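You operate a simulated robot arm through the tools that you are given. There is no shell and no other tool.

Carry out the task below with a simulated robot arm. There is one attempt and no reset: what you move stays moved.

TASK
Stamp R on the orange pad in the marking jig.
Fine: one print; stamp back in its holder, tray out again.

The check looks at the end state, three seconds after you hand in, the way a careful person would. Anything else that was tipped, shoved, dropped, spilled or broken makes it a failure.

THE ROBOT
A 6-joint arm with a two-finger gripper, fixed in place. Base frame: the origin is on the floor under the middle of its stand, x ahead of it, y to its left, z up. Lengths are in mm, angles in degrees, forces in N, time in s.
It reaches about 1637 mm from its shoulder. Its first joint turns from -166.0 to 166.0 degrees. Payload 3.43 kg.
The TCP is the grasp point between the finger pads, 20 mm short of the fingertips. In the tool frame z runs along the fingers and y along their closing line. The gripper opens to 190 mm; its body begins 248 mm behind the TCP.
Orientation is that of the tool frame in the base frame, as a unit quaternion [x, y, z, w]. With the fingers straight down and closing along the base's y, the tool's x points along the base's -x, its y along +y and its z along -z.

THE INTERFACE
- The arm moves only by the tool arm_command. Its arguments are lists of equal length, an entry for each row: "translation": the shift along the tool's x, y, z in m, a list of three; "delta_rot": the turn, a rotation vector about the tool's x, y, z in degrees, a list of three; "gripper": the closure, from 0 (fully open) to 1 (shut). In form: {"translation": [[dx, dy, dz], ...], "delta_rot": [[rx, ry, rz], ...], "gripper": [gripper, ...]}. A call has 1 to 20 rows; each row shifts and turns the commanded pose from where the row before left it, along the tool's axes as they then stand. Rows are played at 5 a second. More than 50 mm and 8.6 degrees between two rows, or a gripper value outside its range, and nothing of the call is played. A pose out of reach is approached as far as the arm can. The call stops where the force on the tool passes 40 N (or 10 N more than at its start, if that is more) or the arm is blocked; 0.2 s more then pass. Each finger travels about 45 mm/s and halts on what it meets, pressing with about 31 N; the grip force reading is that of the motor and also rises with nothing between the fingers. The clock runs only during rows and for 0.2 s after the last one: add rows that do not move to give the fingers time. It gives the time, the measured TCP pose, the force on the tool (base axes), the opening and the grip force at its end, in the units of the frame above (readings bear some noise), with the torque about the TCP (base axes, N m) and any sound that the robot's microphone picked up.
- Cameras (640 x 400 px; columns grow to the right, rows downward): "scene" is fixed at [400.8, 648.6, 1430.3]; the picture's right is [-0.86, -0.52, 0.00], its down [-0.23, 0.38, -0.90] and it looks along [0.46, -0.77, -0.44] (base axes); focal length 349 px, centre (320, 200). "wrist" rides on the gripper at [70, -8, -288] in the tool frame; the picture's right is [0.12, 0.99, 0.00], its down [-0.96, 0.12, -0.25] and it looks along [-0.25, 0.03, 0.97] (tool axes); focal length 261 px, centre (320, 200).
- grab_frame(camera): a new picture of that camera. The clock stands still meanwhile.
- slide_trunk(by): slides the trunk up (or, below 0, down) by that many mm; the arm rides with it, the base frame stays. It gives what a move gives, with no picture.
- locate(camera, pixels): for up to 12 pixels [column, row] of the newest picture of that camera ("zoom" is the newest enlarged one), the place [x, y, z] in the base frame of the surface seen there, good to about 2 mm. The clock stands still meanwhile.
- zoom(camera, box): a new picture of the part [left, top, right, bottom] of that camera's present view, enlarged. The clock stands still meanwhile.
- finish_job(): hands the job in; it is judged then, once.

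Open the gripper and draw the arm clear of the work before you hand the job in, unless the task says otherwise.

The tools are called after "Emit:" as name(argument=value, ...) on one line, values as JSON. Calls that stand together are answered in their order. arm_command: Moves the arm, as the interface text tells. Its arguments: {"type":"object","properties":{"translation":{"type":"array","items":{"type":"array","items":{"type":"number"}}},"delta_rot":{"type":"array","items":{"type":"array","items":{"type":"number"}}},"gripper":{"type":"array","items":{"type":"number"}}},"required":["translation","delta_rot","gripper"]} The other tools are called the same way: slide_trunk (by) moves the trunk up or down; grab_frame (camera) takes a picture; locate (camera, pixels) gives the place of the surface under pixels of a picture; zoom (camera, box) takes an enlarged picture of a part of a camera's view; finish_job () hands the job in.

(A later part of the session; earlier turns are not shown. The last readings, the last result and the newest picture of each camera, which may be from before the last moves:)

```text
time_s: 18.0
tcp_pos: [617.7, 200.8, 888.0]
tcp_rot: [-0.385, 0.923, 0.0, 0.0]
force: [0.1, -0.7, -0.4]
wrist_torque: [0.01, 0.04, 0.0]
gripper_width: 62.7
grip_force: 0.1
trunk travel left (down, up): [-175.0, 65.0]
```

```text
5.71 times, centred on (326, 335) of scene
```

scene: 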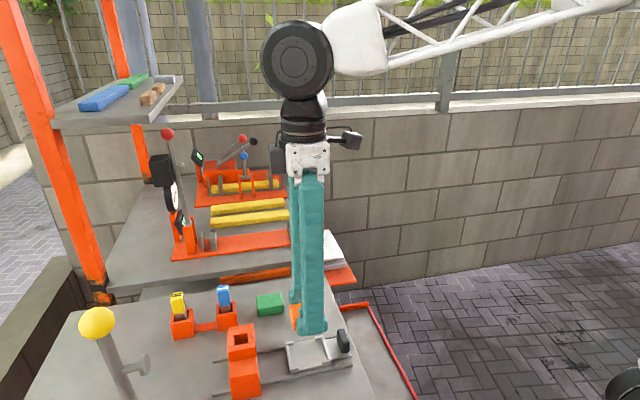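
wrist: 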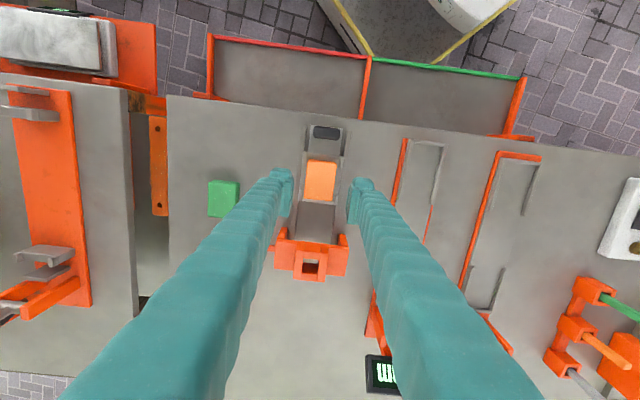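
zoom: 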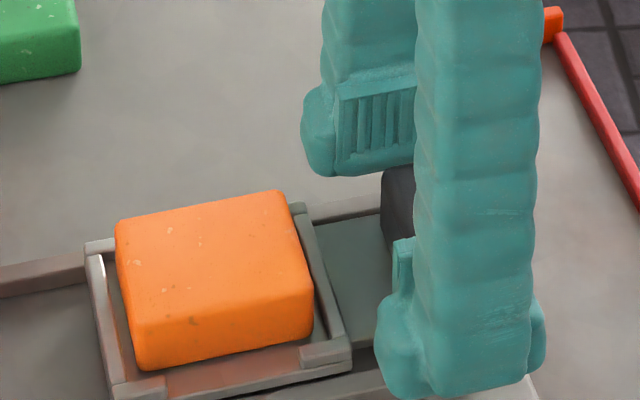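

Fingers straddle the handle at TCP z=888. I close on it.

Emit:
arm_command(translation=[[0, 0, -0.001], [0, 0, 0], [0, 0, 0], [0, 0, 0], [0, 0, 0], [0, 0, 0]], delta_rot=[[0, 0, 0], [0, 0, 0], [0, 0, 0], [0, 0, 0], [0, 0, 0], [0, 0, 0]], gripper=[0.7, 0.75, 0.8, 0.85, 0.9, 0.9])

Emit:
zoom(camera="wrist", box=[240, 120, 400, 220])

```text
time_s: 19.4
tcp_pos: [618.6, 201.4, 888.3]
tcp_rot: [-0.386, 0.922, 0.0, 0.0]
force: [-1.2, 2.8, -0.7]
wrist_torque: [0.05, -0.05, -0.22]
gripper_width: 38.7
grip_force: 45.3
trunk travel left (down, up): [-175.0, 65.0]
```

```text
4.00 times, centred on (320, 170) of wrist
```

zoom: 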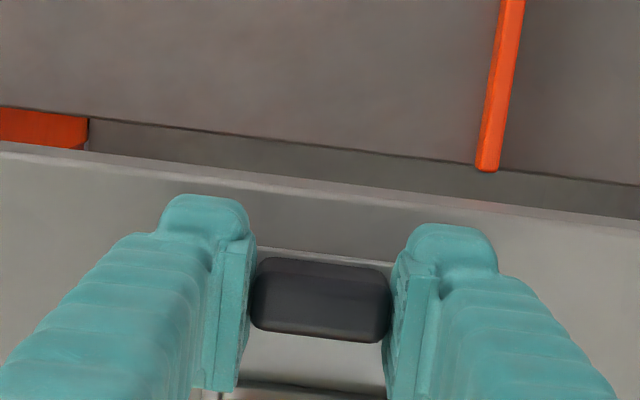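

The handle is gripped (38.7 mm, 45 N). I push the tray inward along the rails, first 100 mm gently.

Emit:
arm_command(translation=[[-0.004, 0, 0], [-0.008, 0, 0], [-0.01, 0, 0], [-0.01, 0, 0], [-0.01, 0, 0], [-0.01, 0, 0], [-0.01, 0, 0], [-0.01, 0, 0], [-0.01, 0, 0], [-0.01, 0, 0], [-0.008, 0, 0], [0, 0, 0]], delta_rot=[[0, 0, 0], [0, 0, 0], [0, 0, 0], [0, 0, 0], [0, 0, 0], [0, 0, 0], [0, 0, 0], [0, 0, 0], [0, 0, 0], [0, 0, 0], [0, 0, 0], [0, 0, 0]], gripper=[0.9, 0.9, 0.9, 0.9, 0.9, 0.9, 0.9, 0.9, 0.9, 0.9, 0.9, 0.9])

Emit:
zoom(camera="scene", box=[210, 290, 370, 390])

Emit:
grab_frame(camera="wrist")

```text
time_s: 22.0
tcp_pos: [688.9, 271.9, 889.8]
tcp_rot: [-0.386, 0.923, 0.0, -0.002]
force: [4.9, -5.0, -27.2]
wrist_torque: [-0.06, 0.02, -0.11]
gripper_width: 39.0
grip_force: 45.2
trunk travel left (down, up): [-175.0, 65.0]
```

```text
4.00 times, centred on (290, 340) of scene
```

zoom: 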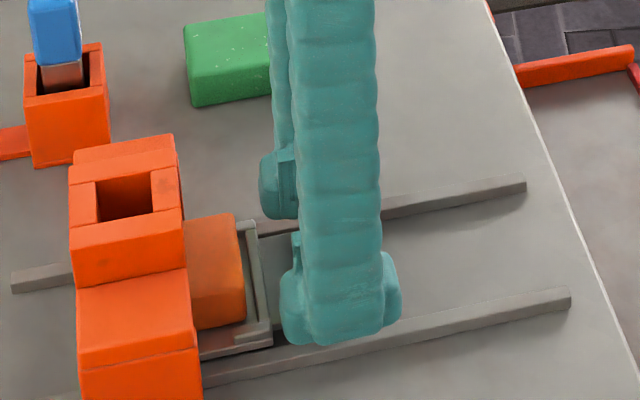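

```text
taken
```

wrist: 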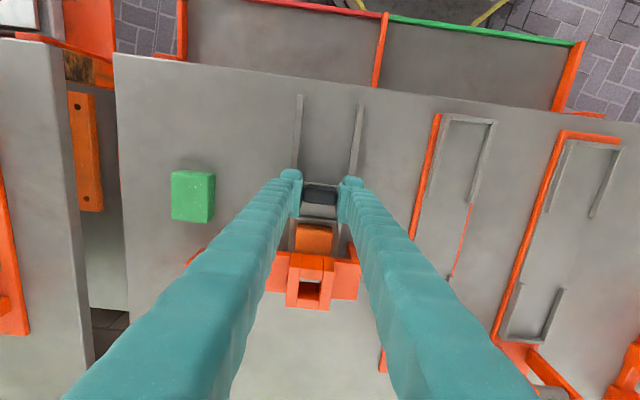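

Force z is −27 N: the commanded path has crept up about 1 mm against the captive tray. I lower the tool 1 mm to relieve it and read the force again.

Emit:
arm_command(translation=[[0, 0, 0.0008], [0, 0, 0]], delta_rot=[[0, 0, 0], [0, 0, 0]], gripper=[0.9, 0.9])

```text
time_s: 22.6
tcp_pos: [690.1, 271.9, 889.7]
tcp_rot: [-0.385, 0.923, 0.0, 0.0]
force: [6.9, -5.6, -17.4]
wrist_torque: [-0.2, 0.1, -0.13]
gripper_width: 39.0
grip_force: 44.9
trunk travel left (down, up): [-175.0, 65.0]
```

It dropped to −17 N; there is also about −9 N sideways. I lower 1.3 mm more and shift 0.6 mm to −v.

Emit:
arm_command(translation=[[0, -0.0006, 0.0007], [0, 0, 0.0006], [0, 0, 0]], delta_rot=[[0, 0, 0], [0, 0, 0], [0, 0, 0]], gripper=[0.9, 0.9, 0.9])

```text
time_s: 23.4
tcp_pos: [689.4, 272.6, 890.3]
tcp_rot: [-0.386, 0.923, 0.0, 0.0]
force: [2.2, -1.9, 12.1]
wrist_torque: [-0.07, 0.05, -0.17]
gripper_width: 38.9
grip_force: 45.5
trunk travel left (down, up): [-175.0, 65.0]
```

Now +12 N, so I raise 0.5 mm and continue in by 12 mm in small steps.

Emit:
arm_command(translation=[[0, 0, -0.0005], [-0.003, 0, 0], [-0.003, 0, 0], [-0.003, 0, 0], [-0.003, 0, 0], [0, 0, 0]], delta_rot=[[0, 0, 0], [0, 0, 0], [0, 0, 0], [0, 0, 0], [0, 0, 0], [0, 0, 0]], gripper=[0.9, 0.9, 0.9, 0.9, 0.9, 0.9])

Emit:
zoom(camera="wrist", box=[240, 180, 400, 320])

```text
time_s: 24.8
tcp_pos: [698.2, 280.5, 890.9]
tcp_rot: [-0.385, 0.923, 0.001, 0.001]
force: [-1.9, 1.3, 21.1]
wrist_torque: [-0.12, 0.19, -0.22]
gripper_width: 38.9
grip_force: 44.6
trunk travel left (down, up): [-175.0, 65.0]
```

```text
2.86 times, centred on (320, 250) of wrist
```

zoom: 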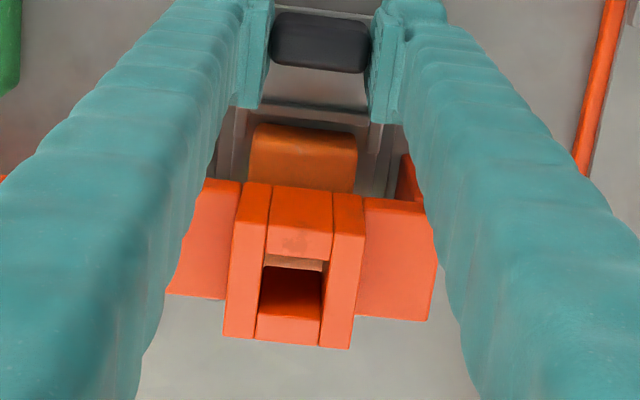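

Force z is +21 N. I relieve by raising 1.2 mm, then read and continue.

Emit:
arm_command(translation=[[0, 0, -0.0007], [0, 0, -0.0006], [0, 0, 0]], delta_rot=[[0, 0, 0], [0, 0, 0], [0, 0, 0]], gripper=[0.9, 0.9, 0.9])

```text
time_s: 25.6
tcp_pos: [697.9, 279.2, 890.8]
tcp_rot: [-0.385, 0.923, -0.001, 0.0]
force: [-0.5, 1.3, 5.7]
wrist_torque: [0.18, -0.2, -0.15]
gripper_width: 38.9
grip_force: 44.7
trunk travel left (down, up): [-175.0, 65.0]
```

Relieved to 5.7 N. I push another 7 mm in 1.75 mm steps, watching for a stop.

Emit:
arm_command(translation=[[-0.00175, 0, -0.0002], [-0.00175, 0, 0], [-0.00175, 0, -0.0002], [-0.00175, 0, 0], [0, 0, 0]], delta_rot=[[0, 0, 0], [0, 0, 0], [0, 0, 0], [0, 0, 0], [0, 0, 0]], gripper=[0.9, 0.9, 0.9, 0.9, 0.9])

```text
time_s: 26.8
tcp_pos: [702.5, 286.0, 890.0]
tcp_rot: [-0.386, 0.922, 0.0, -0.001]
force: [-2.6, 1.9, -9.5]
wrist_torque: [-0.02, 0.0, -0.16]
gripper_width: 38.9
grip_force: 45.4
trunk travel left (down, up): [-175.0, 65.0]
```

Moved 119 mm, no stop felt yet. I go on by 1 mm steps for 3 mm to find the stop.

Emit:
arm_command(translation=[[-0.001, 0, 0.0005], [-0.001, 0, 0], [-0.001, 0, 0], [0, 0, 0]], delta_rot=[[0, 0, 0], [0, 0, 0], [0, 0, 0], [0, 0, 0]], gripper=[0.9, 0.9, 0.9, 0.9])

Emit:
grab_frame(camera="wrist")

Emit:
zoom(camera="scene", box=[210, 310, 338, 390])

```text
time_s: 27.8
tcp_pos: [703.4, 286.3, 890.1]
tcp_rot: [-0.385, 0.923, 0.0, -0.002]
force: [-29.8, -14.1, -8.6]
wrist_torque: [-0.47, 0.59, -0.1]
gripper_width: 38.8
grip_force: 44.7
trunk travel left (down, up): [-175.0, 65.0]
```

```text
taken
```

wrist: 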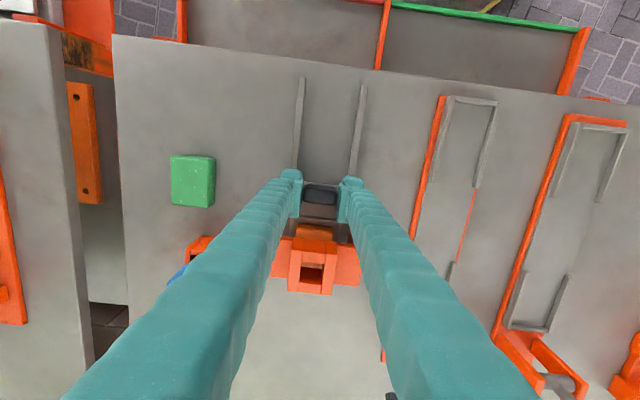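

```text
5.00 times, centred on (274, 350) of scene
```

zoom: 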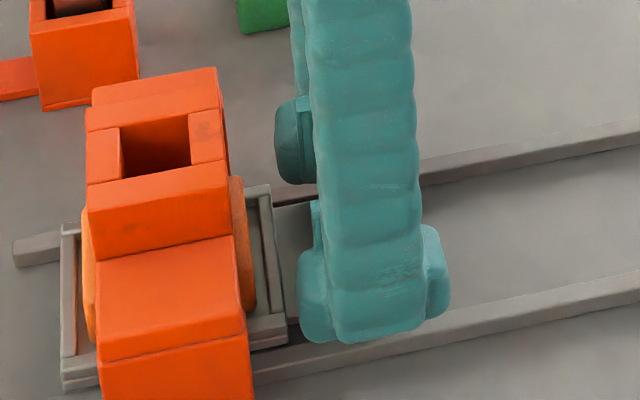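

The stop is reached (−31 N along the rail, 120 mm travelled). I back the command off 2 mm to relieve, then open the gripper.

Emit:
arm_command(translation=[[0.001, 0.0003, 0.0], [0.001, 0.0003, -0.0005], [0, 0, 0]], delta_rot=[[0, 0, 0], [0, 0, 0], [0, 0, 0]], gripper=[0.9, 0.9, 0.9])

```text
time_s: 28.6
tcp_pos: [703.3, 287.3, 889.6]
tcp_rot: [-0.386, 0.923, 0.0, 0.0]
force: [-19.5, -13.1, -23.5]
wrist_torque: [-0.01, -0.04, -0.17]
gripper_width: 38.6
grip_force: 44.8
trunk travel left (down, up): [-175.0, 65.0]
```

Still −23 N along the rail and −23 N in z; I back off 1.5 mm more and lower 1.3 mm.

Emit:
arm_command(translation=[[0.0008, 0.0, 0.0007], [0.0008, 0.0, 0.0006], [0, 0, 0]], delta_rot=[[0, 0, 0], [0, 0, 0], [0, 0, 0]], gripper=[0.9, 0.9, 0.9])

```text
time_s: 29.4
tcp_pos: [703.0, 285.5, 889.8]
tcp_rot: [-0.386, 0.922, 0.0, 0.001]
force: [0.8, -2.3, -11.4]
wrist_torque: [0.26, -0.29, -0.19]
gripper_width: 38.6
grip_force: 45.6
trunk travel left (down, up): [-175.0, 65.0]
```

Nearly unloaded. I lower 0.7 mm more, open to ~62 mm and lift straight up.

Emit:
arm_command(translation=[[0, 0, 0.0007], [0, 0, 0], [0, 0, 0], [0, 0, 0], [0, 0, -0.01], [0, 0, -0.03], [0, 0, -0.03], [0, 0, -0.03], [0, 0, -0.02], [0, 0, 0]], delta_rot=[[0, 0, 0], [0, 0, 0], [0, 0, 0], [0, 0, 0], [0, 0, 0], [0, 0, 0], [0, 0, 0], [0, 0, 0], [0, 0, 0], [0, 0, 0]], gripper=[0.8, 0.75, 0.7, 0.67, 0.67, 0.67, 0.67, 0.67, 0.67, 0.67])

Emit:
grab_frame(camera="wrist")

Emit:
zoom(camera="scene", box=[210, 310, 338, 390])

```text
time_s: 31.6
tcp_pos: [699.9, 285.0, 1009.4]
tcp_rot: [-0.385, 0.923, 0.0, 0.001]
force: [0.6, 0.5, 0.5]
wrist_torque: [0.0, 0.01, -0.04]
gripper_width: 62.7
grip_force: 0.1
trunk travel left (down, up): [-175.0, 65.0]
```

```text
taken
```

wrist: 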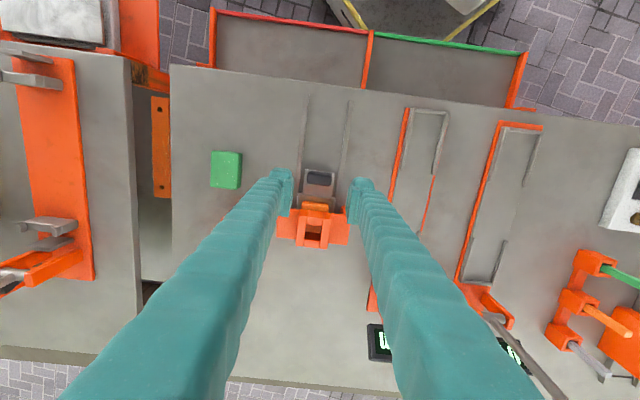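

```text
5.00 times, centred on (274, 350) of scene
```

zoom: 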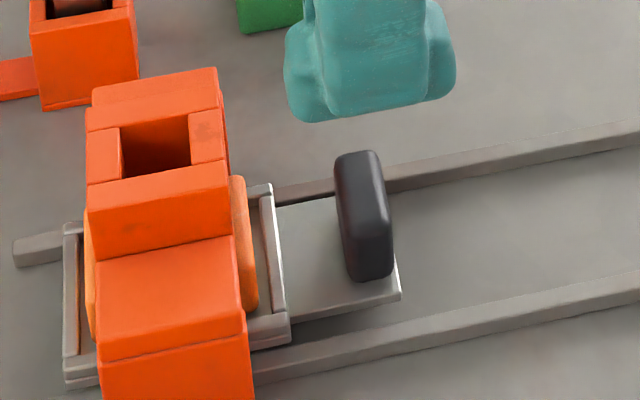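

The tray is under the guide. I verify its exact position by locating handle and lips.

Emit:
zoom(camera="wrist", box=[272, 160, 368, 220])

Emit:
locate(camera="zoom", pixels=[[230, 70], [400, 90], [395, 150], [225, 130], [310, 110], [300, 250], [250, 245], [380, 260], [300, 200]])

```text
6.67 times, centred on (320, 190) of wrist
```

zoom: 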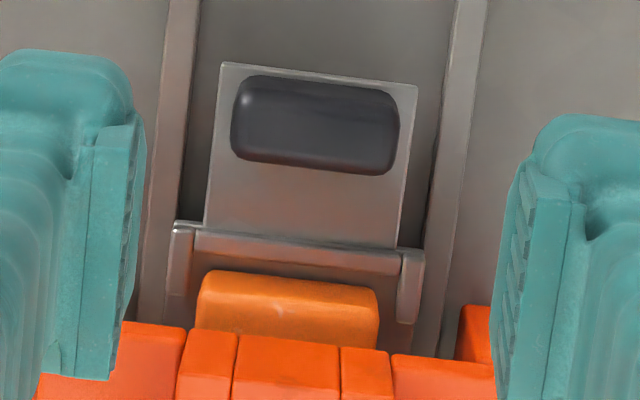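

```text
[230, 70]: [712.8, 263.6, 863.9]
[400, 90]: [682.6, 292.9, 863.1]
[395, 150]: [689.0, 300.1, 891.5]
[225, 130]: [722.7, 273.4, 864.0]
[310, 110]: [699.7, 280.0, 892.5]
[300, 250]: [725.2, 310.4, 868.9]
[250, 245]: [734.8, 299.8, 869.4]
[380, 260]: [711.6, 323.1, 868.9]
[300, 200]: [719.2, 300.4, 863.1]
```

Comparing scene pictures, the tray slid back roughly 1 mm as I unloaded. I'll seat it against the stop again by pushing the handle's outer face with closed fingers: first move out 44 mm, close, and descend.

Emit:
arm_command(translation=[[0.022, -0.0008, 0], [0.022, 0, 0], [0, 0, 0], [0, 0, 0], [0, 0, 0.03], [0, 0, 0.03], [0, 0, 0.03], [0, 0, 0.02], [0, 0, 0.008], [0, 0, 0]], delta_rot=[[0, 0, 0], [0, 0, 0], [0, 0, 0], [0, 0, 0], [0, 0, 0], [0, 0, 0], [0, 0, 0], [0, 0, 0], [0, 0, 0], [0, 0, 0]], gripper=[0.8, 0.95, 1, 1, 1, 1, 1, 1, 1, 1])

Emit:
zoom(camera="scene", box=[210, 290, 370, 390])

```text
time_s: 33.8
tcp_pos: [671.2, 254.7, 890.8]
tcp_rot: [-0.385, 0.923, -0.001, 0.0]
force: [-0.5, 0.0, -0.7]
wrist_torque: [-0.05, -0.01, 0.0]
gripper_width: 0.0
grip_force: 30.9
trunk travel left (down, up): [-175.0, 65.0]
```

```text
4.00 times, centred on (290, 340) of scene
```

zoom: 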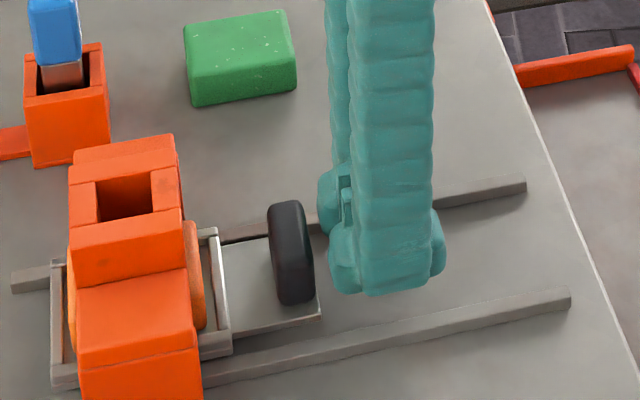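

Closed fingers stand ~10 mm outside the handle. I approach 7 mm, then small steps, reading force.

Emit:
arm_command(translation=[[-0.004, 0, 0], [-0.003, 0, 0], [-0.0015, 0, 0], [-0.0015, 0, 0], [0, 0, 0]], delta_rot=[[0, 0, 0], [0, 0, 0], [0, 0, 0], [0, 0, 0], [0, 0, 0]], gripper=[1, 1, 1, 1, 1])

```text
time_s: 35.0
tcp_pos: [679.3, 260.7, 890.6]
tcp_rot: [-0.385, 0.923, -0.001, 0.0]
force: [0.1, -0.3, 0.7]
wrist_torque: [-0.02, -0.02, -0.03]
gripper_width: 0.1
grip_force: 31.2
trunk travel left (down, up): [-175.0, 65.0]
```

No contact yet (forces ~0). I continue with 1.2 mm steps.

Emit:
arm_command(translation=[[-0.0012, 0, 0], [-0.0012, 0, 0], [-0.0012, 0, 0], [0, 0, 0]], delta_rot=[[0, 0, 0], [0, 0, 0], [0, 0, 0], [0, 0, 0]], gripper=[1, 1, 1, 1])

Emit:
zoom(camera="scene", box=[210, 310, 338, 390])

```text
time_s: 36.0
tcp_pos: [679.3, 262.4, 890.5]
tcp_rot: [-0.385, 0.923, 0.0, -0.001]
force: [-10.5, -9.3, 0.0]
wrist_torque: [-0.06, 0.09, 0.01]
gripper_width: 5.8
grip_force: 34.5
trunk travel left (down, up): [-175.0, 65.0]
```

```text
5.00 times, centred on (274, 350) of scene
```

zoom: 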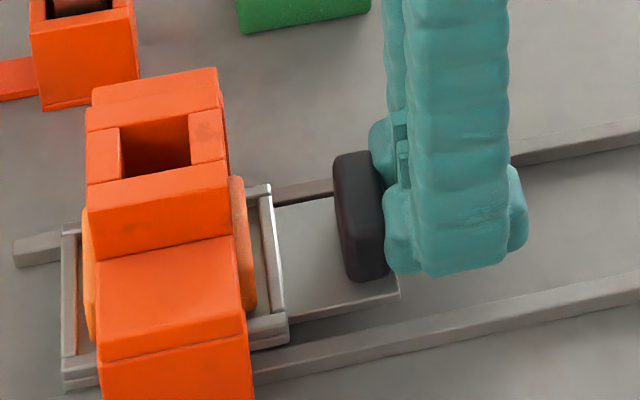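

Contact at −14 N with the handle face at u≈690, exactly the seated position. I back off, rise, and travel high to above the yellow R stamp at (929,329), opening to ~60 mm.

Emit:
arm_command(translation=[[0.01, 0, 0], [0.012, 0, 0], [0, 0, -0.03], [0, 0, -0.03], [0, 0, -0.03], [0, 0, -0.03], [-0.0245, -0.013, 0], [-0.0245, -0.013, 0], [-0.0245, -0.013, 0], [-0.0245, -0.013, 0], [-0.0245, -0.013, 0], [-0.0245, -0.013, 0], [-0.0245, -0.013, 0], [-0.0245, -0.013, 0], [-0.0245, -0.013, 0], [-0.0245, -0.013, 0], [0, 0, 0]], delta_rot=[[0, 0, 0], [0, 0, 0], [0, 0, 0], [0, 0, 0], [0, 0, 0], [0, 0, 0], [0, 0, 0], [0, 0, 0], [0, 0, 0], [0, 0, 0], [0, 0, 0], [0, 0, 0], [0, 0, 0], [0, 0, 0], [0, 0, 0], [0, 0, 0], [0, 0, 0]], gripper=[1, 1, 1, 1, 0.9, 0.8, 0.7, 0.68, 0.68, 0.68, 0.68, 0.68, 0.68, 0.68, 0.68, 0.68, 0.68])

Emit:
grab_frame(camera="wrist")

Emit:
grab_frame(camera="scene")

```text
time_s: 39.6
tcp_pos: [931.0, 331.7, 1009.9]
tcp_rot: [-0.384, 0.923, 0.0, -0.001]
force: [0.2, 0.3, -1.3]
wrist_torque: [-0.01, 0.04, 0.02]
gripper_width: 60.8
grip_force: 0.1
trunk travel left (down, up): [-175.0, 65.0]
```

```text
taken
```

wrist: 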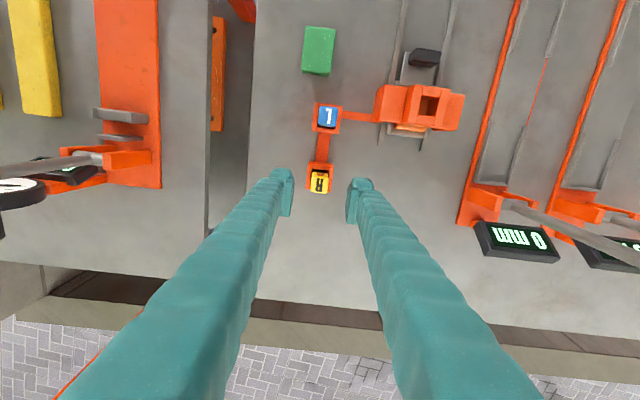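

```text
taken
```

scene: 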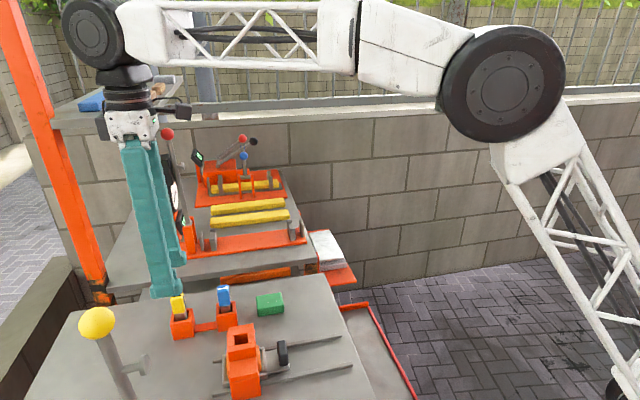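

The fingers are above the R stamp at (320,182). I zoom to measure stamp and holder, and the guide in the same view.

Emit:
zoom(camera="wrist", box=[288, 155, 352, 195])

Emit:
locate(camera="zoom", pixels=[[250, 180], [410, 200], [400, 350], [240, 330], [325, 265], [190, 75], [450, 100], [215, 250], [430, 300]])

```text
10.00 times, centred on (320, 175) of wrist
```

zoom: 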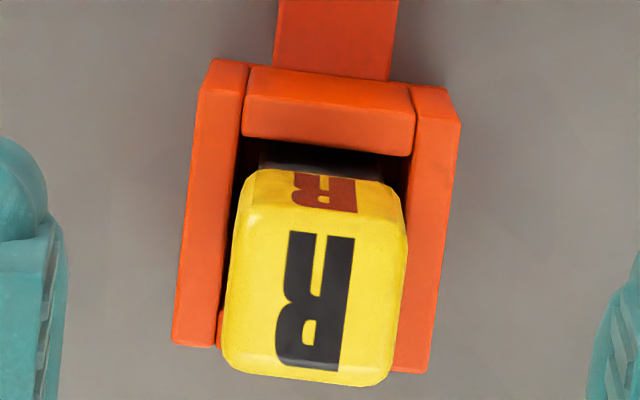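

```text
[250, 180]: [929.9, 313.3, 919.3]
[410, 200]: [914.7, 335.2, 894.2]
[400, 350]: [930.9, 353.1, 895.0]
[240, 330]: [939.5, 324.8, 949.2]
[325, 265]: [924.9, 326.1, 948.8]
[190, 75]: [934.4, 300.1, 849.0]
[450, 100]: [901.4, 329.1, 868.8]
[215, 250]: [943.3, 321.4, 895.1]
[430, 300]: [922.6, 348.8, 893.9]
```

I take points just inside the top-face corners and on its edges.

Emit:
locate(camera="zoom", pixels=[[250, 232], [395, 245], [380, 370], [238, 352], [243, 290], [388, 310], [325, 228], [310, 370], [315, 295], [225, 110], [440, 120], [330, 105]])

Emit:
zoom(camera="wrist", box=[360, 70, 480, 145])

```text
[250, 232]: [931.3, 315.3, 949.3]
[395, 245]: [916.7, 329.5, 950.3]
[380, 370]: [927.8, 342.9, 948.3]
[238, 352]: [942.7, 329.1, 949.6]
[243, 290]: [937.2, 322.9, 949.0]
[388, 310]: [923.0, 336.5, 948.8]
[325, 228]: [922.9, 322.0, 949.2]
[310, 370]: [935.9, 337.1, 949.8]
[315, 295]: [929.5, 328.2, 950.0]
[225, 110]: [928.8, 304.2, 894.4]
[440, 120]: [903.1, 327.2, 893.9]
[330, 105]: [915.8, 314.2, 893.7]
```

```text
5.33 times, centred on (420, 108) of wrist
```

zoom: 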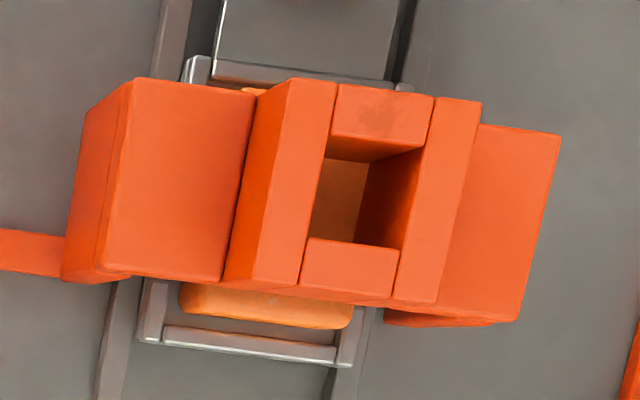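

Stamp centre ≈ (929.6,329.4). Now I locate the guide hole's edges on its top surfaces.

Emit:
locate(camera="zoom", pixels=[[380, 136], [350, 131], [410, 142], [314, 190], [310, 215], [421, 180], [413, 215], [355, 246], [325, 242], [385, 250], [341, 190], [375, 190]])

Emit:
locate(camera="zoom", pixels=[[340, 90], [432, 103], [392, 293], [302, 281], [292, 82], [478, 105], [435, 300], [228, 283], [200, 64], [160, 335], [345, 360], [250, 340]])

```text
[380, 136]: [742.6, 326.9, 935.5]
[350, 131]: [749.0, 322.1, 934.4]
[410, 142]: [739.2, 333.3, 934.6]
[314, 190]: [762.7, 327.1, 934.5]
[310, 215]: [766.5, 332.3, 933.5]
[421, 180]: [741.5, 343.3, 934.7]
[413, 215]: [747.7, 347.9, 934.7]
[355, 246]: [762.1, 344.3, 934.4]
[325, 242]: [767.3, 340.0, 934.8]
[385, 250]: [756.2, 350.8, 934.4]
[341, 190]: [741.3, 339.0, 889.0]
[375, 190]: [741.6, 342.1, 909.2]
```

```text
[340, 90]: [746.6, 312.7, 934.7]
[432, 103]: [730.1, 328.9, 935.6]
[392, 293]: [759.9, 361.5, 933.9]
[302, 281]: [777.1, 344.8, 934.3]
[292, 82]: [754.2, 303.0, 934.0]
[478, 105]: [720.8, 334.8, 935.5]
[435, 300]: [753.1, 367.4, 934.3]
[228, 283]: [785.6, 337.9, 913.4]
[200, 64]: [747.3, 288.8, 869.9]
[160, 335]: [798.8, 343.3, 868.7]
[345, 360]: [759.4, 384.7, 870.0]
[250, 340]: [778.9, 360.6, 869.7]
```

Guide hole centre (752.9,336.1), stamp relative to it Δu≈120, Δv≈−130 mm. I centre over the stamp and descend to TCP z≈935, fingers either side of the yellow handle.

Emit:
arm_command(translation=[[0.0027, -0.0006, 0], [0, 0, 0.02], [0, 0, 0.02], [0, 0, 0.02], [0, 0, 0.015], [0, 0, 0], [0, 0, 0]], delta_rot=[[0, 0, 0], [0, 0, 0], [0, 0, 0], [0, 0, 0], [0, 0, 0], [0, 0, 0], [0, 0, 0]], gripper=[0.7, 0.7, 0.7, 0.7, 0.7, 0.7, 0.7])

Emit:
zoom(camera="wrist", box=[256, 150, 384, 230])

Emit:
zoom(camera="scene", box=[140, 265, 252, 335])

```text
time_s: 41.2
tcp_pos: [928.5, 327.0, 935.4]
tcp_rot: [-0.384, 0.923, 0.0, 0.0]
force: [-0.6, 0.4, 0.1]
wrist_torque: [-0.03, -0.02, 0.02]
gripper_width: 56.9
grip_force: 0.1
trunk travel left (down, up): [-175.0, 65.0]
```

```text
5.00 times, centred on (320, 190) of wrist
```

zoom: 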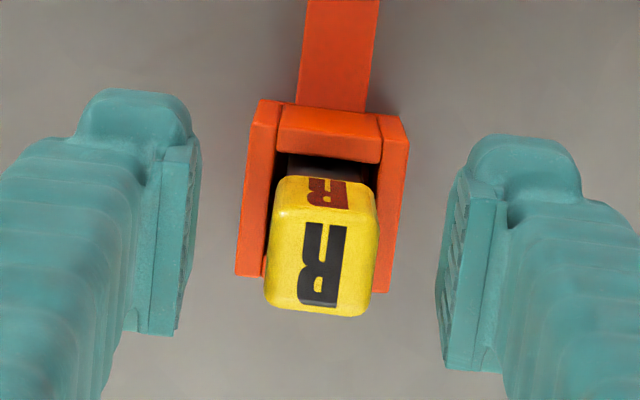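

```text
5.71 times, centred on (196, 300) of scene
```

zoom: 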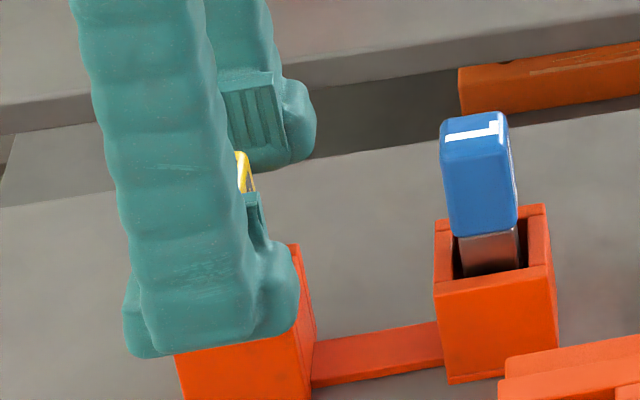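

The handle stands centred between fingers. I close on it gently.

Emit:
arm_command(translation=[[0, 0.0005, 0], [0, 0, 0], [0, 0, 0], [0, 0, 0], [0, 0, 0], [0, 0, 0]], delta_rot=[[0, 0, 0], [0, 0, 0], [0, 0, 0], [0, 0, 0], [0, 0, 0], [0, 0, 0]], gripper=[0.78, 0.84, 0.9, 1, 1, 1])

Emit:
zoom(camera="wrist", box=[256, 150, 384, 230])

```text
time_s: 42.6
tcp_pos: [929.7, 327.9, 936.9]
tcp_rot: [-0.385, 0.923, 0.0, 0.001]
force: [-1.1, 0.4, 0.7]
wrist_torque: [-0.02, 0.05, 0.0]
gripper_width: 22.6
grip_force: 31.0
trunk travel left (down, up): [-175.0, 65.0]
```

```text
5.00 times, centred on (320, 190) of wrist
```

zoom: 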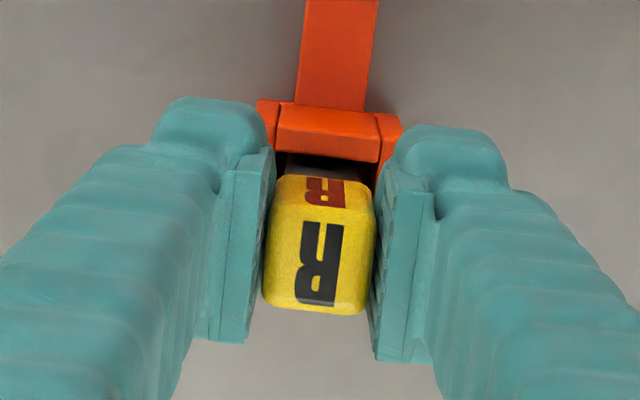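

Gripped at 22.6 mm. I lift straight up 110 mm slowly out of the holder and look.

Emit:
arm_command(translation=[[0, 0, -0.01], [0, 0, -0.015], [0, 0, -0.02], [0, 0, -0.02], [0, 0, -0.02], [0, 0, -0.025], [0, 0, 0], [0, 0, 0]], delta_rot=[[0, 0, 0], [0, 0, 0], [0, 0, 0], [0, 0, 0], [0, 0, 0], [0, 0, 0], [0, 0, 0], [0, 0, 0]], gripper=[1, 1, 1, 1, 1, 1, 1, 1])

Emit:
zoom(camera="scene", box=[140, 230, 268, 330])

Emit:
zoom(camera="wrist", box=[256, 120, 384, 220])

```text
time_s: 44.4
tcp_pos: [928.8, 327.1, 1044.1]
tcp_rot: [-0.385, 0.923, 0.001, -0.001]
force: [0.0, 0.2, -1.7]
wrist_torque: [0.03, 0.0, 0.04]
gripper_width: 22.9
grip_force: 30.7
trunk travel left (down, up): [-175.0, 65.0]
```

```text
4.00 times, centred on (204, 280) of scene
```

zoom: 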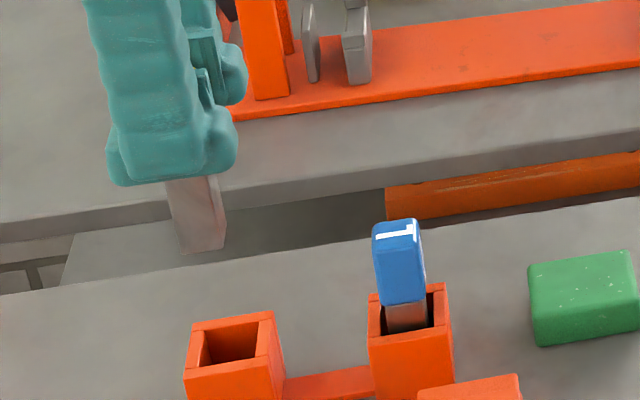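

```text
4.00 times, centred on (320, 170) of wrist
```

zoom: 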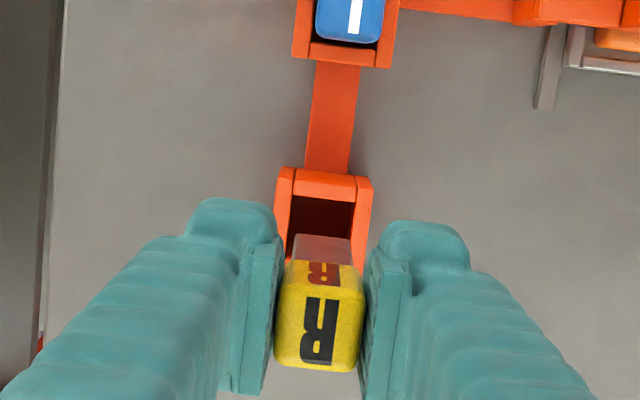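

The stamp is lifted cleanly. I measure the shank bottom and size in the scene view.

Emit:
zoom(camera="scene", box=[160, 265, 208, 295])

Emit:
locate(camera="zoom", pixels=[[170, 280], [240, 260], [310, 250], [200, 200], [280, 190], [300, 200], [180, 120], [240, 150], [180, 80]])

```text
13.33 times, centred on (184, 280) of scene
```

zoom: 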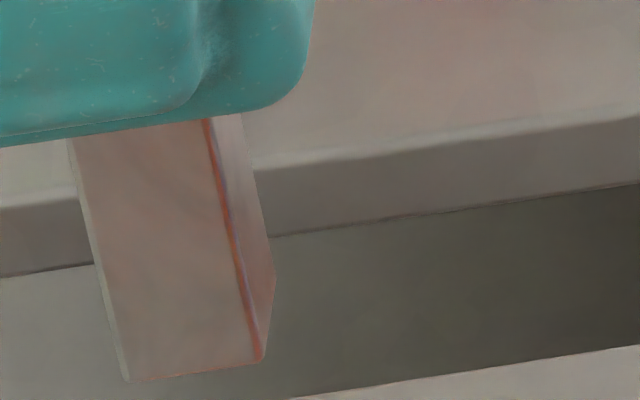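

```text
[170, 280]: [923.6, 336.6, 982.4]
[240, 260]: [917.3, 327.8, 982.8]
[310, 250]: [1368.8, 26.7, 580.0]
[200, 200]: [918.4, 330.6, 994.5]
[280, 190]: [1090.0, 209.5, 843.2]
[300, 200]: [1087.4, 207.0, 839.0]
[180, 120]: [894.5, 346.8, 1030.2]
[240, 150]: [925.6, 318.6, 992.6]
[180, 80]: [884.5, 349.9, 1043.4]
```

Emit:
locate(camera="zoom", pixels=[[135, 372], [250, 357], [260, 345], [272, 275], [195, 360], [125, 330], [110, 300], [245, 300], [268, 300], [90, 180], [200, 180], [250, 220]])

```text
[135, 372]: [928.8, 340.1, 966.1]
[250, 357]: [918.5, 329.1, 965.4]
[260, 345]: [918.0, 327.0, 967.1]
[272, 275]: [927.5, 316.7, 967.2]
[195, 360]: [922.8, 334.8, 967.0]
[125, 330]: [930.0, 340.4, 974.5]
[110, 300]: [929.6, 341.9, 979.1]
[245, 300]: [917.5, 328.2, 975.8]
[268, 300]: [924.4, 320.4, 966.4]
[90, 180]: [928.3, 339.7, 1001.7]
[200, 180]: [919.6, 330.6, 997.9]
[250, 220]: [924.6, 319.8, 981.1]
```

The shank is ~18 mm square, its bottom 80 mm below the TCP; the hole is ~25 mm. I carry the stamp at this height over the guide: 119.8 mm out along the rail and 130.2 mm across.

Emit:
arm_command(translation=[[0.008, 0.0087, 0], [0.016, 0.0174, 0], [0.016, 0.0174, 0], [0.016, 0.0174, 0], [0.016, 0.0174, 0], [0.016, 0.0174, 0], [0.016, 0.0174, 0], [0.0158, 0.0171, 0], [0, 0, 0], [0, 0, 0], [0, 0, 0]], delta_rot=[[0, 0, 0], [0, 0, 0], [0, 0, 0], [0, 0, 0], [0, 0, 0], [0, 0, 0], [0, 0, 0], [0, 0, 0], [0, 0, 0], [0, 0, 0], [0, 0, 0]], gripper=[1, 1, 1, 1, 1, 1, 1, 1, 1, 1, 1])

Emit:
zoom(camera="wrist", box=[256, 120, 384, 220])

Emit:
zoom(camera="scene", box=[190, 270, 318, 370])

```text
time_s: 46.8
tcp_pos: [751.5, 335.2, 1047.0]
tcp_rot: [-0.386, 0.923, 0.001, 0.0]
force: [-0.7, 0.4, -1.1]
wrist_torque: [-0.01, 0.0, -0.03]
gripper_width: 22.9
grip_force: 31.1
trunk travel left (down, up): [-175.0, 65.0]
```

```text
4.00 times, centred on (320, 170) of wrist
```

zoom: 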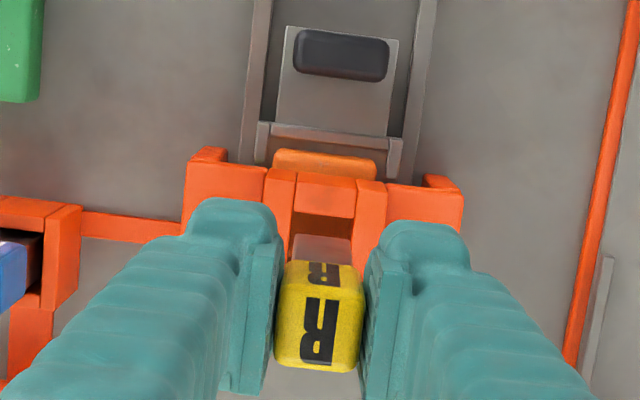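

```text
4.00 times, centred on (254, 320) of scene
```

zoom: 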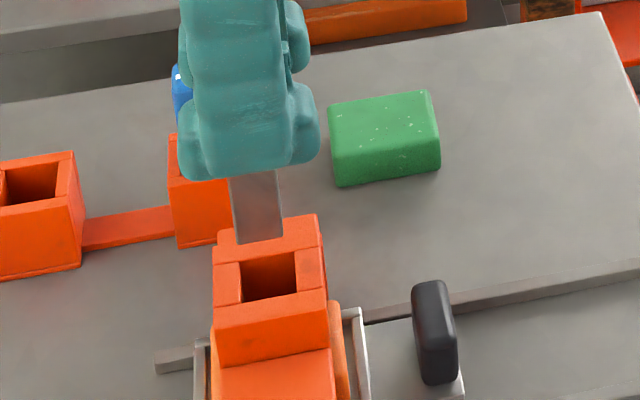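

TCP is at u 767.4, v −297.1, on target. I descend 22 mm so the shank end is just above the guide and check alignment.

Emit:
arm_command(translation=[[0, 0, 0.01], [0, 0, 0.012], [0, 0, 0], [0, 0, 0]], delta_rot=[[0, 0, 0], [0, 0, 0], [0, 0, 0], [0, 0, 0]], gripper=[1, 1, 1, 1])

Emit:
zoom(camera="wrist", box=[280, 140, 376, 200])

Emit:
zoom(camera="scene", box=[218, 300, 282, 350])

```text
time_s: 47.8
tcp_pos: [752.3, 335.6, 1024.1]
tcp_rot: [-0.385, 0.923, -0.001, 0.0]
force: [-0.3, -0.2, -1.0]
wrist_torque: [0.0, 0.01, -0.05]
gripper_width: 22.7
grip_force: 31.5
trunk travel left (down, up): [-175.0, 65.0]
```

```text
6.67 times, centred on (328, 170) of wrist
```

zoom: 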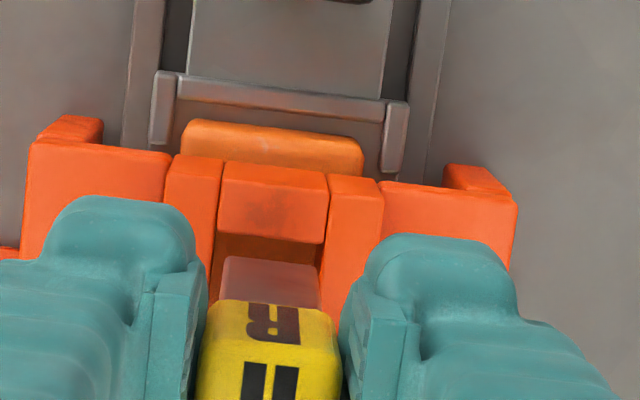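

```text
8.00 times, centred on (250, 325) of scene
```

zoom: 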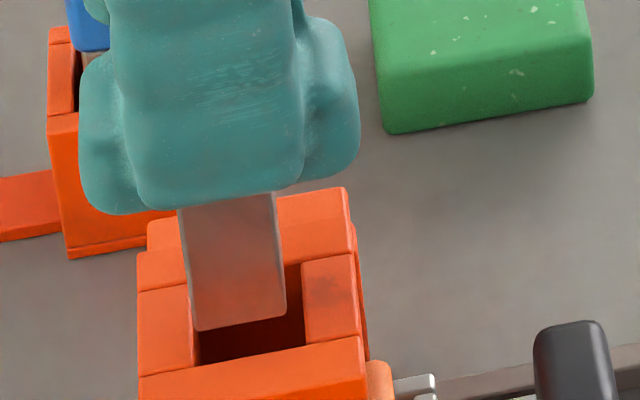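

I locate the shank's lower edges and the hole edges here to confirm it will enter.

Emit:
locate(camera="zoom", pixels=[[205, 325], [278, 310], [240, 318], [235, 250], [250, 352], [270, 352], [300, 342], [190, 320], [195, 350], [312, 300], [320, 330], [205, 280]])

```text
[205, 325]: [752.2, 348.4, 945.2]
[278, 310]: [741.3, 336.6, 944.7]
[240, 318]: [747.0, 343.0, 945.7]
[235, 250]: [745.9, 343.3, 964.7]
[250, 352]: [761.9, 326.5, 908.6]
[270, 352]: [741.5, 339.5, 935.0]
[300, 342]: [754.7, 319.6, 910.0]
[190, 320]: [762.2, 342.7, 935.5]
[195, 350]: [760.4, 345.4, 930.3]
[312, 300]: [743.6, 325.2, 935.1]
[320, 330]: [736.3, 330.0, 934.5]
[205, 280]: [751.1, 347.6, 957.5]
```

Shank is centred in the hole within ~1 mm both ways. I descend 48 mm into the guide in small steps, staying above the pad.

Emit:
arm_command(translation=[[0, 0, 0.006], [0, 0, 0.006], [0, 0, 0.006], [0, 0, 0.006], [0, 0, 0.006], [0, 0, 0.006], [0, 0, 0.006], [0, 0, 0.006], [0, 0, 0], [0, 0, 0]], delta_rot=[[0, 0, 0], [0, 0, 0], [0, 0, 0], [0, 0, 0], [0, 0, 0], [0, 0, 0], [0, 0, 0], [0, 0, 0], [0, 0, 0], [0, 0, 0]], gripper=[1, 1, 1, 1, 1, 1, 1, 1, 1, 1])

Emit:
zoom(camera="scene", box=[200, 290, 312, 360])

Emit:
zoom(camera="wrist", box=[256, 120, 384, 220])

```text
time_s: 50.0
tcp_pos: [751.3, 334.5, 974.7]
tcp_rot: [-0.385, 0.923, 0.001, 0.0]
force: [0.0, 0.8, -0.5]
wrist_torque: [0.01, 0.01, 0.02]
gripper_width: 22.9
grip_force: 30.7
trunk travel left (down, up): [-175.0, 65.0]
```

```text
5.71 times, centred on (256, 325) of scene
```

zoom: 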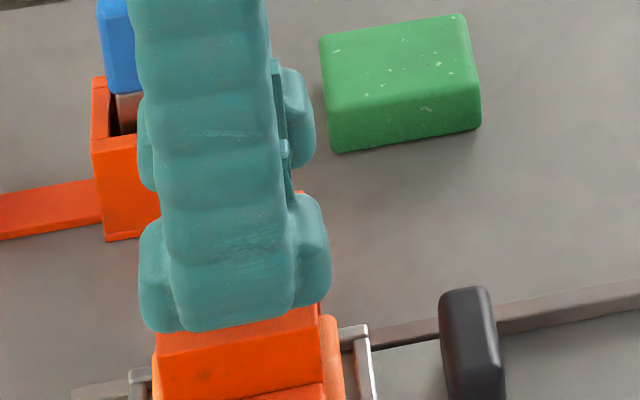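

```text
4.00 times, centred on (320, 170) of wrist
```

zoom: 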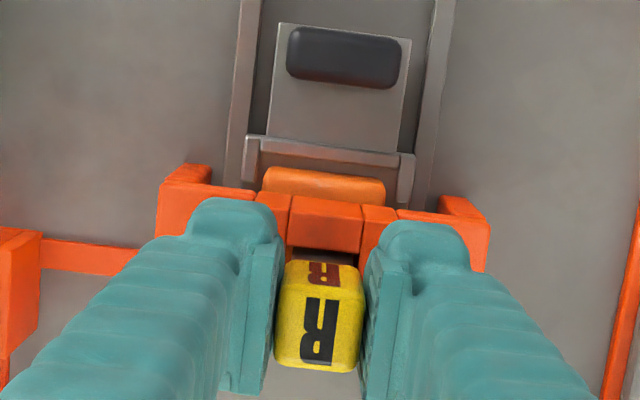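

No contact yet, all forces near zero. I press down in 1 mm steps, 7 mm first.

Emit:
arm_command(translation=[[0, 0, 0.001], [0, 0, 0.001], [0, 0, 0.001], [0, 0, 0.001], [0, 0, 0.001], [0, 0, 0.001], [0, 0, 0.001]], delta_rot=[[0, 0, 0], [0, 0, 0], [0, 0, 0], [0, 0, 0], [0, 0, 0], [0, 0, 0], [0, 0, 0]], gripper=[1, 1, 1, 1, 1, 1, 1])

```text
time_s: 51.6
tcp_pos: [751.1, 335.3, 971.5]
tcp_rot: [-0.386, 0.923, 0.0, 0.0]
force: [0.3, -0.5, 17.8]
wrist_torque: [-0.05, -0.05, -0.01]
gripper_width: 23.1
grip_force: 31.1
trunk travel left (down, up): [-175.0, 65.0]
```

Contact, 17.8 N. I press another 1 mm for a firm print and hold briefly.

Emit:
arm_command(translation=[[0, 0, 0.0006], [0, 0, 0.0006], [0, 0, 0]], delta_rot=[[0, 0, 0], [0, 0, 0], [0, 0, 0]], gripper=[1, 1, 1])

```text
time_s: 52.4
tcp_pos: [750.6, 335.5, 968.8]
tcp_rot: [-0.385, 0.923, 0.001, 0.001]
force: [1.1, -0.6, 28.1]
wrist_torque: [0.0, -0.05, -0.03]
gripper_width: 22.8
grip_force: 30.9
trunk travel left (down, up): [-175.0, 65.0]
```

28 N pressed straight down with little torque. I lift the stamp straight up out of the guide to z≈1045.

Emit:
arm_command(translation=[[0, 0, -0.004], [0, 0, -0.006], [0, 0, -0.01], [0, 0, -0.01], [0, 0, -0.01], [0, 0, -0.01], [0, 0, -0.01], [0, 0, -0.01], [0, 0, -0.008], [0, 0, 0], [0, 0, 0]], delta_rot=[[0, 0, 0], [0, 0, 0], [0, 0, 0], [0, 0, 0], [0, 0, 0], [0, 0, 0], [0, 0, 0], [0, 0, 0], [0, 0, 0], [0, 0, 0], [0, 0, 0]], gripper=[1, 1, 1, 1, 1, 1, 1, 1, 1, 1, 1])

Emit:
zoom(camera="scene", box=[190, 270, 318, 370])

Emit:
zoom(camera="wrist", box=[256, 120, 384, 220])

```text
time_s: 54.8
tcp_pos: [750.4, 335.9, 1045.8]
tcp_rot: [-0.385, 0.923, -0.001, 0.0]
force: [-0.1, -0.7, -0.5]
wrist_torque: [-0.01, -0.01, 0.01]
gripper_width: 23.0
grip_force: 30.9
trunk travel left (down, up): [-175.0, 65.0]
```

```text
4.00 times, centred on (254, 320) of scene
```

zoom: 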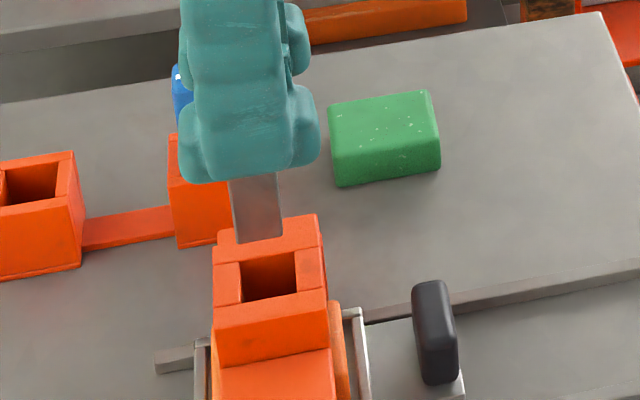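

```text
4.00 times, centred on (320, 170) of wrist
```

zoom: 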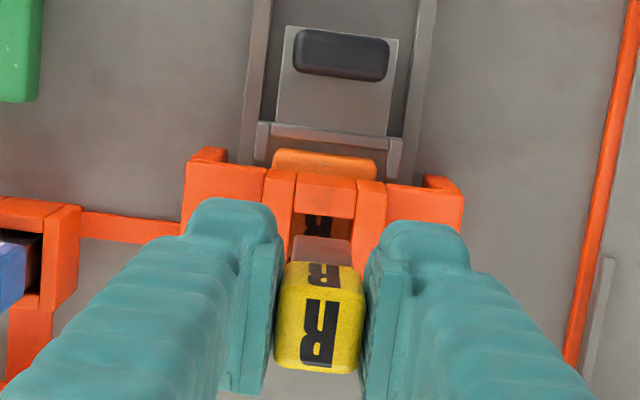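

A black R print is visible on the pad through the guide hole at zoom (318,228). I zoom to inspect it.

Emit:
zoom(camera="wrist", box=[312, 160, 360, 190])

```text
13.33 times, centred on (336, 175) of wrist
```

zoom: 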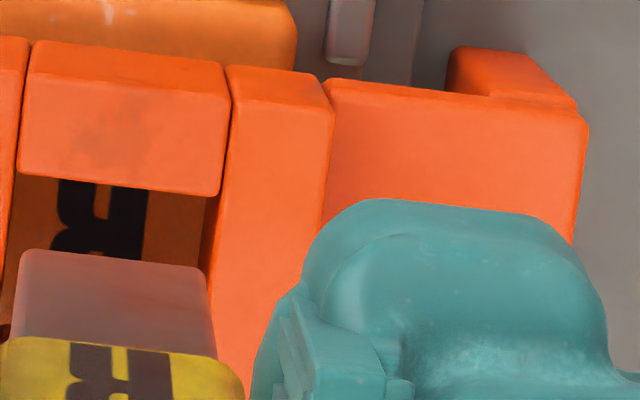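

The print is there. I carry the stamp back above its holder by the reverse move.

Emit:
arm_command(translation=[[-0.008, -0.0087, 0], [-0.016, -0.0174, 0], [-0.016, -0.0174, 0], [-0.016, -0.0174, 0], [-0.016, -0.0174, 0], [-0.016, -0.0174, 0], [-0.016, -0.0174, 0], [-0.0158, -0.0171, 0], [0, 0, 0], [0, 0, 0], [0, 0, 0]], delta_rot=[[0, 0, 0], [0, 0, 0], [0, 0, 0], [0, 0, 0], [0, 0, 0], [0, 0, 0], [0, 0, 0], [0, 0, 0], [0, 0, 0], [0, 0, 0], [0, 0, 0]], gripper=[1, 1, 1, 1, 1, 1, 1, 1, 1, 1, 1])

Emit:
zoom(camera="wrist", box=[256, 120, 384, 220])

Emit:
zoom(camera="scene", box=[140, 230, 268, 330])

```text
time_s: 57.2
tcp_pos: [928.6, 327.2, 1043.9]
tcp_rot: [-0.385, 0.923, 0.0, 0.0]
force: [0.3, -0.2, -1.2]
wrist_torque: [-0.01, 0.03, 0.0]
gripper_width: 22.8
grip_force: 30.5
trunk travel left (down, up): [-175.0, 65.0]
```

```text
4.00 times, centred on (320, 170) of wrist
```

zoom: 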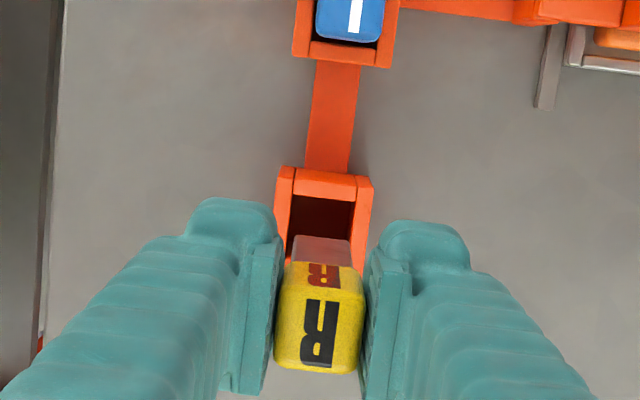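

```text
4.00 times, centred on (204, 280) of scene
```

zoom: 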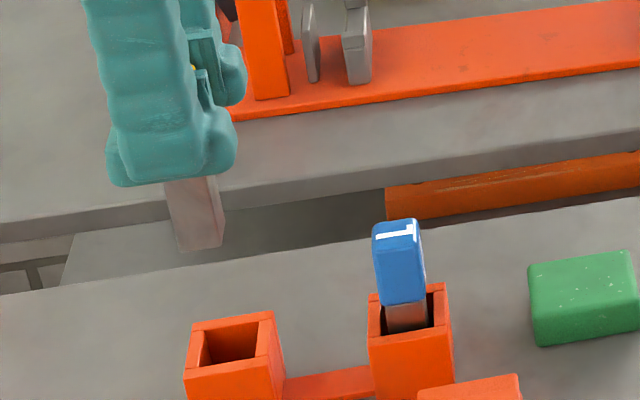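

The picture matches the one after pick-up, with perhaps ~1 mm upward slip of the stamp in the grip. I descend 104 mm into the holder, then feel for the floor.

Emit:
arm_command(translation=[[0, 0, 0.012], [0, 0, 0.012], [0, 0, 0.012], [0, 0, 0.01], [0, 0, 0.01], [0, 0, 0.01], [0, 0, 0.01], [0, 0, 0.01], [0, 0, 0.01], [0, 0, 0.008], [0, 0, 0]], delta_rot=[[0, 0, 0], [0, 0, 0], [0, 0, 0], [0, 0, 0], [0, 0, 0], [0, 0, 0], [0, 0, 0], [0, 0, 0], [0, 0, 0], [0, 0, 0], [0, 0, 0]], gripper=[1, 1, 1, 1, 1, 1, 1, 1, 1, 1, 1])

Emit:
zoom(camera="scene", box=[140, 260, 268, 340])

```text
time_s: 59.6
tcp_pos: [928.2, 328.8, 942.2]
tcp_rot: [-0.385, 0.923, 0.0, 0.0]
force: [-0.1, -0.9, -1.0]
wrist_torque: [0.01, 0.02, 0.02]
gripper_width: 22.6
grip_force: 31.4
trunk travel left (down, up): [-175.0, 65.0]
```

```text
5.00 times, centred on (204, 300) of scene
```

zoom: 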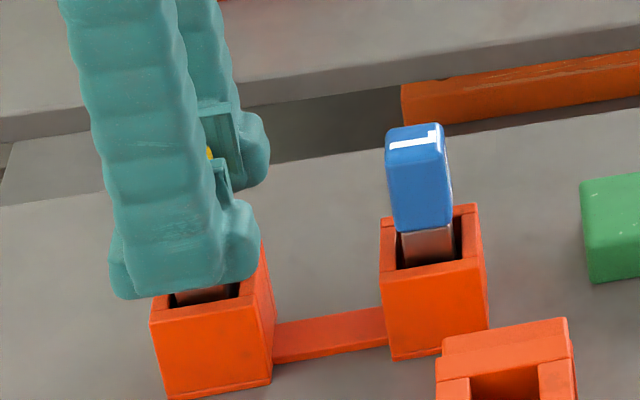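

The shank is inside the holder, no contact. I go down the last ~6 mm in 1 mm steps.

Emit:
arm_command(translation=[[0, 0, 0.0015], [0, 0, 0.0015], [0, 0, 0.001], [0, 0, 0.001], [0, 0, 0.001], [0, 0, 0]], delta_rot=[[0, 0, 0], [0, 0, 0], [0, 0, 0], [0, 0, 0], [0, 0, 0], [0, 0, 0]], gripper=[1, 1, 1, 1, 1, 1])

```text
time_s: 61.0
tcp_pos: [928.2, 328.0, 934.2]
tcp_rot: [-0.385, 0.923, 0.0, 0.0]
force: [0.2, -0.3, -0.9]
wrist_torque: [0.02, -0.01, 0.03]
gripper_width: 23.0
grip_force: 30.8
trunk travel left (down, up): [-175.0, 65.0]
```

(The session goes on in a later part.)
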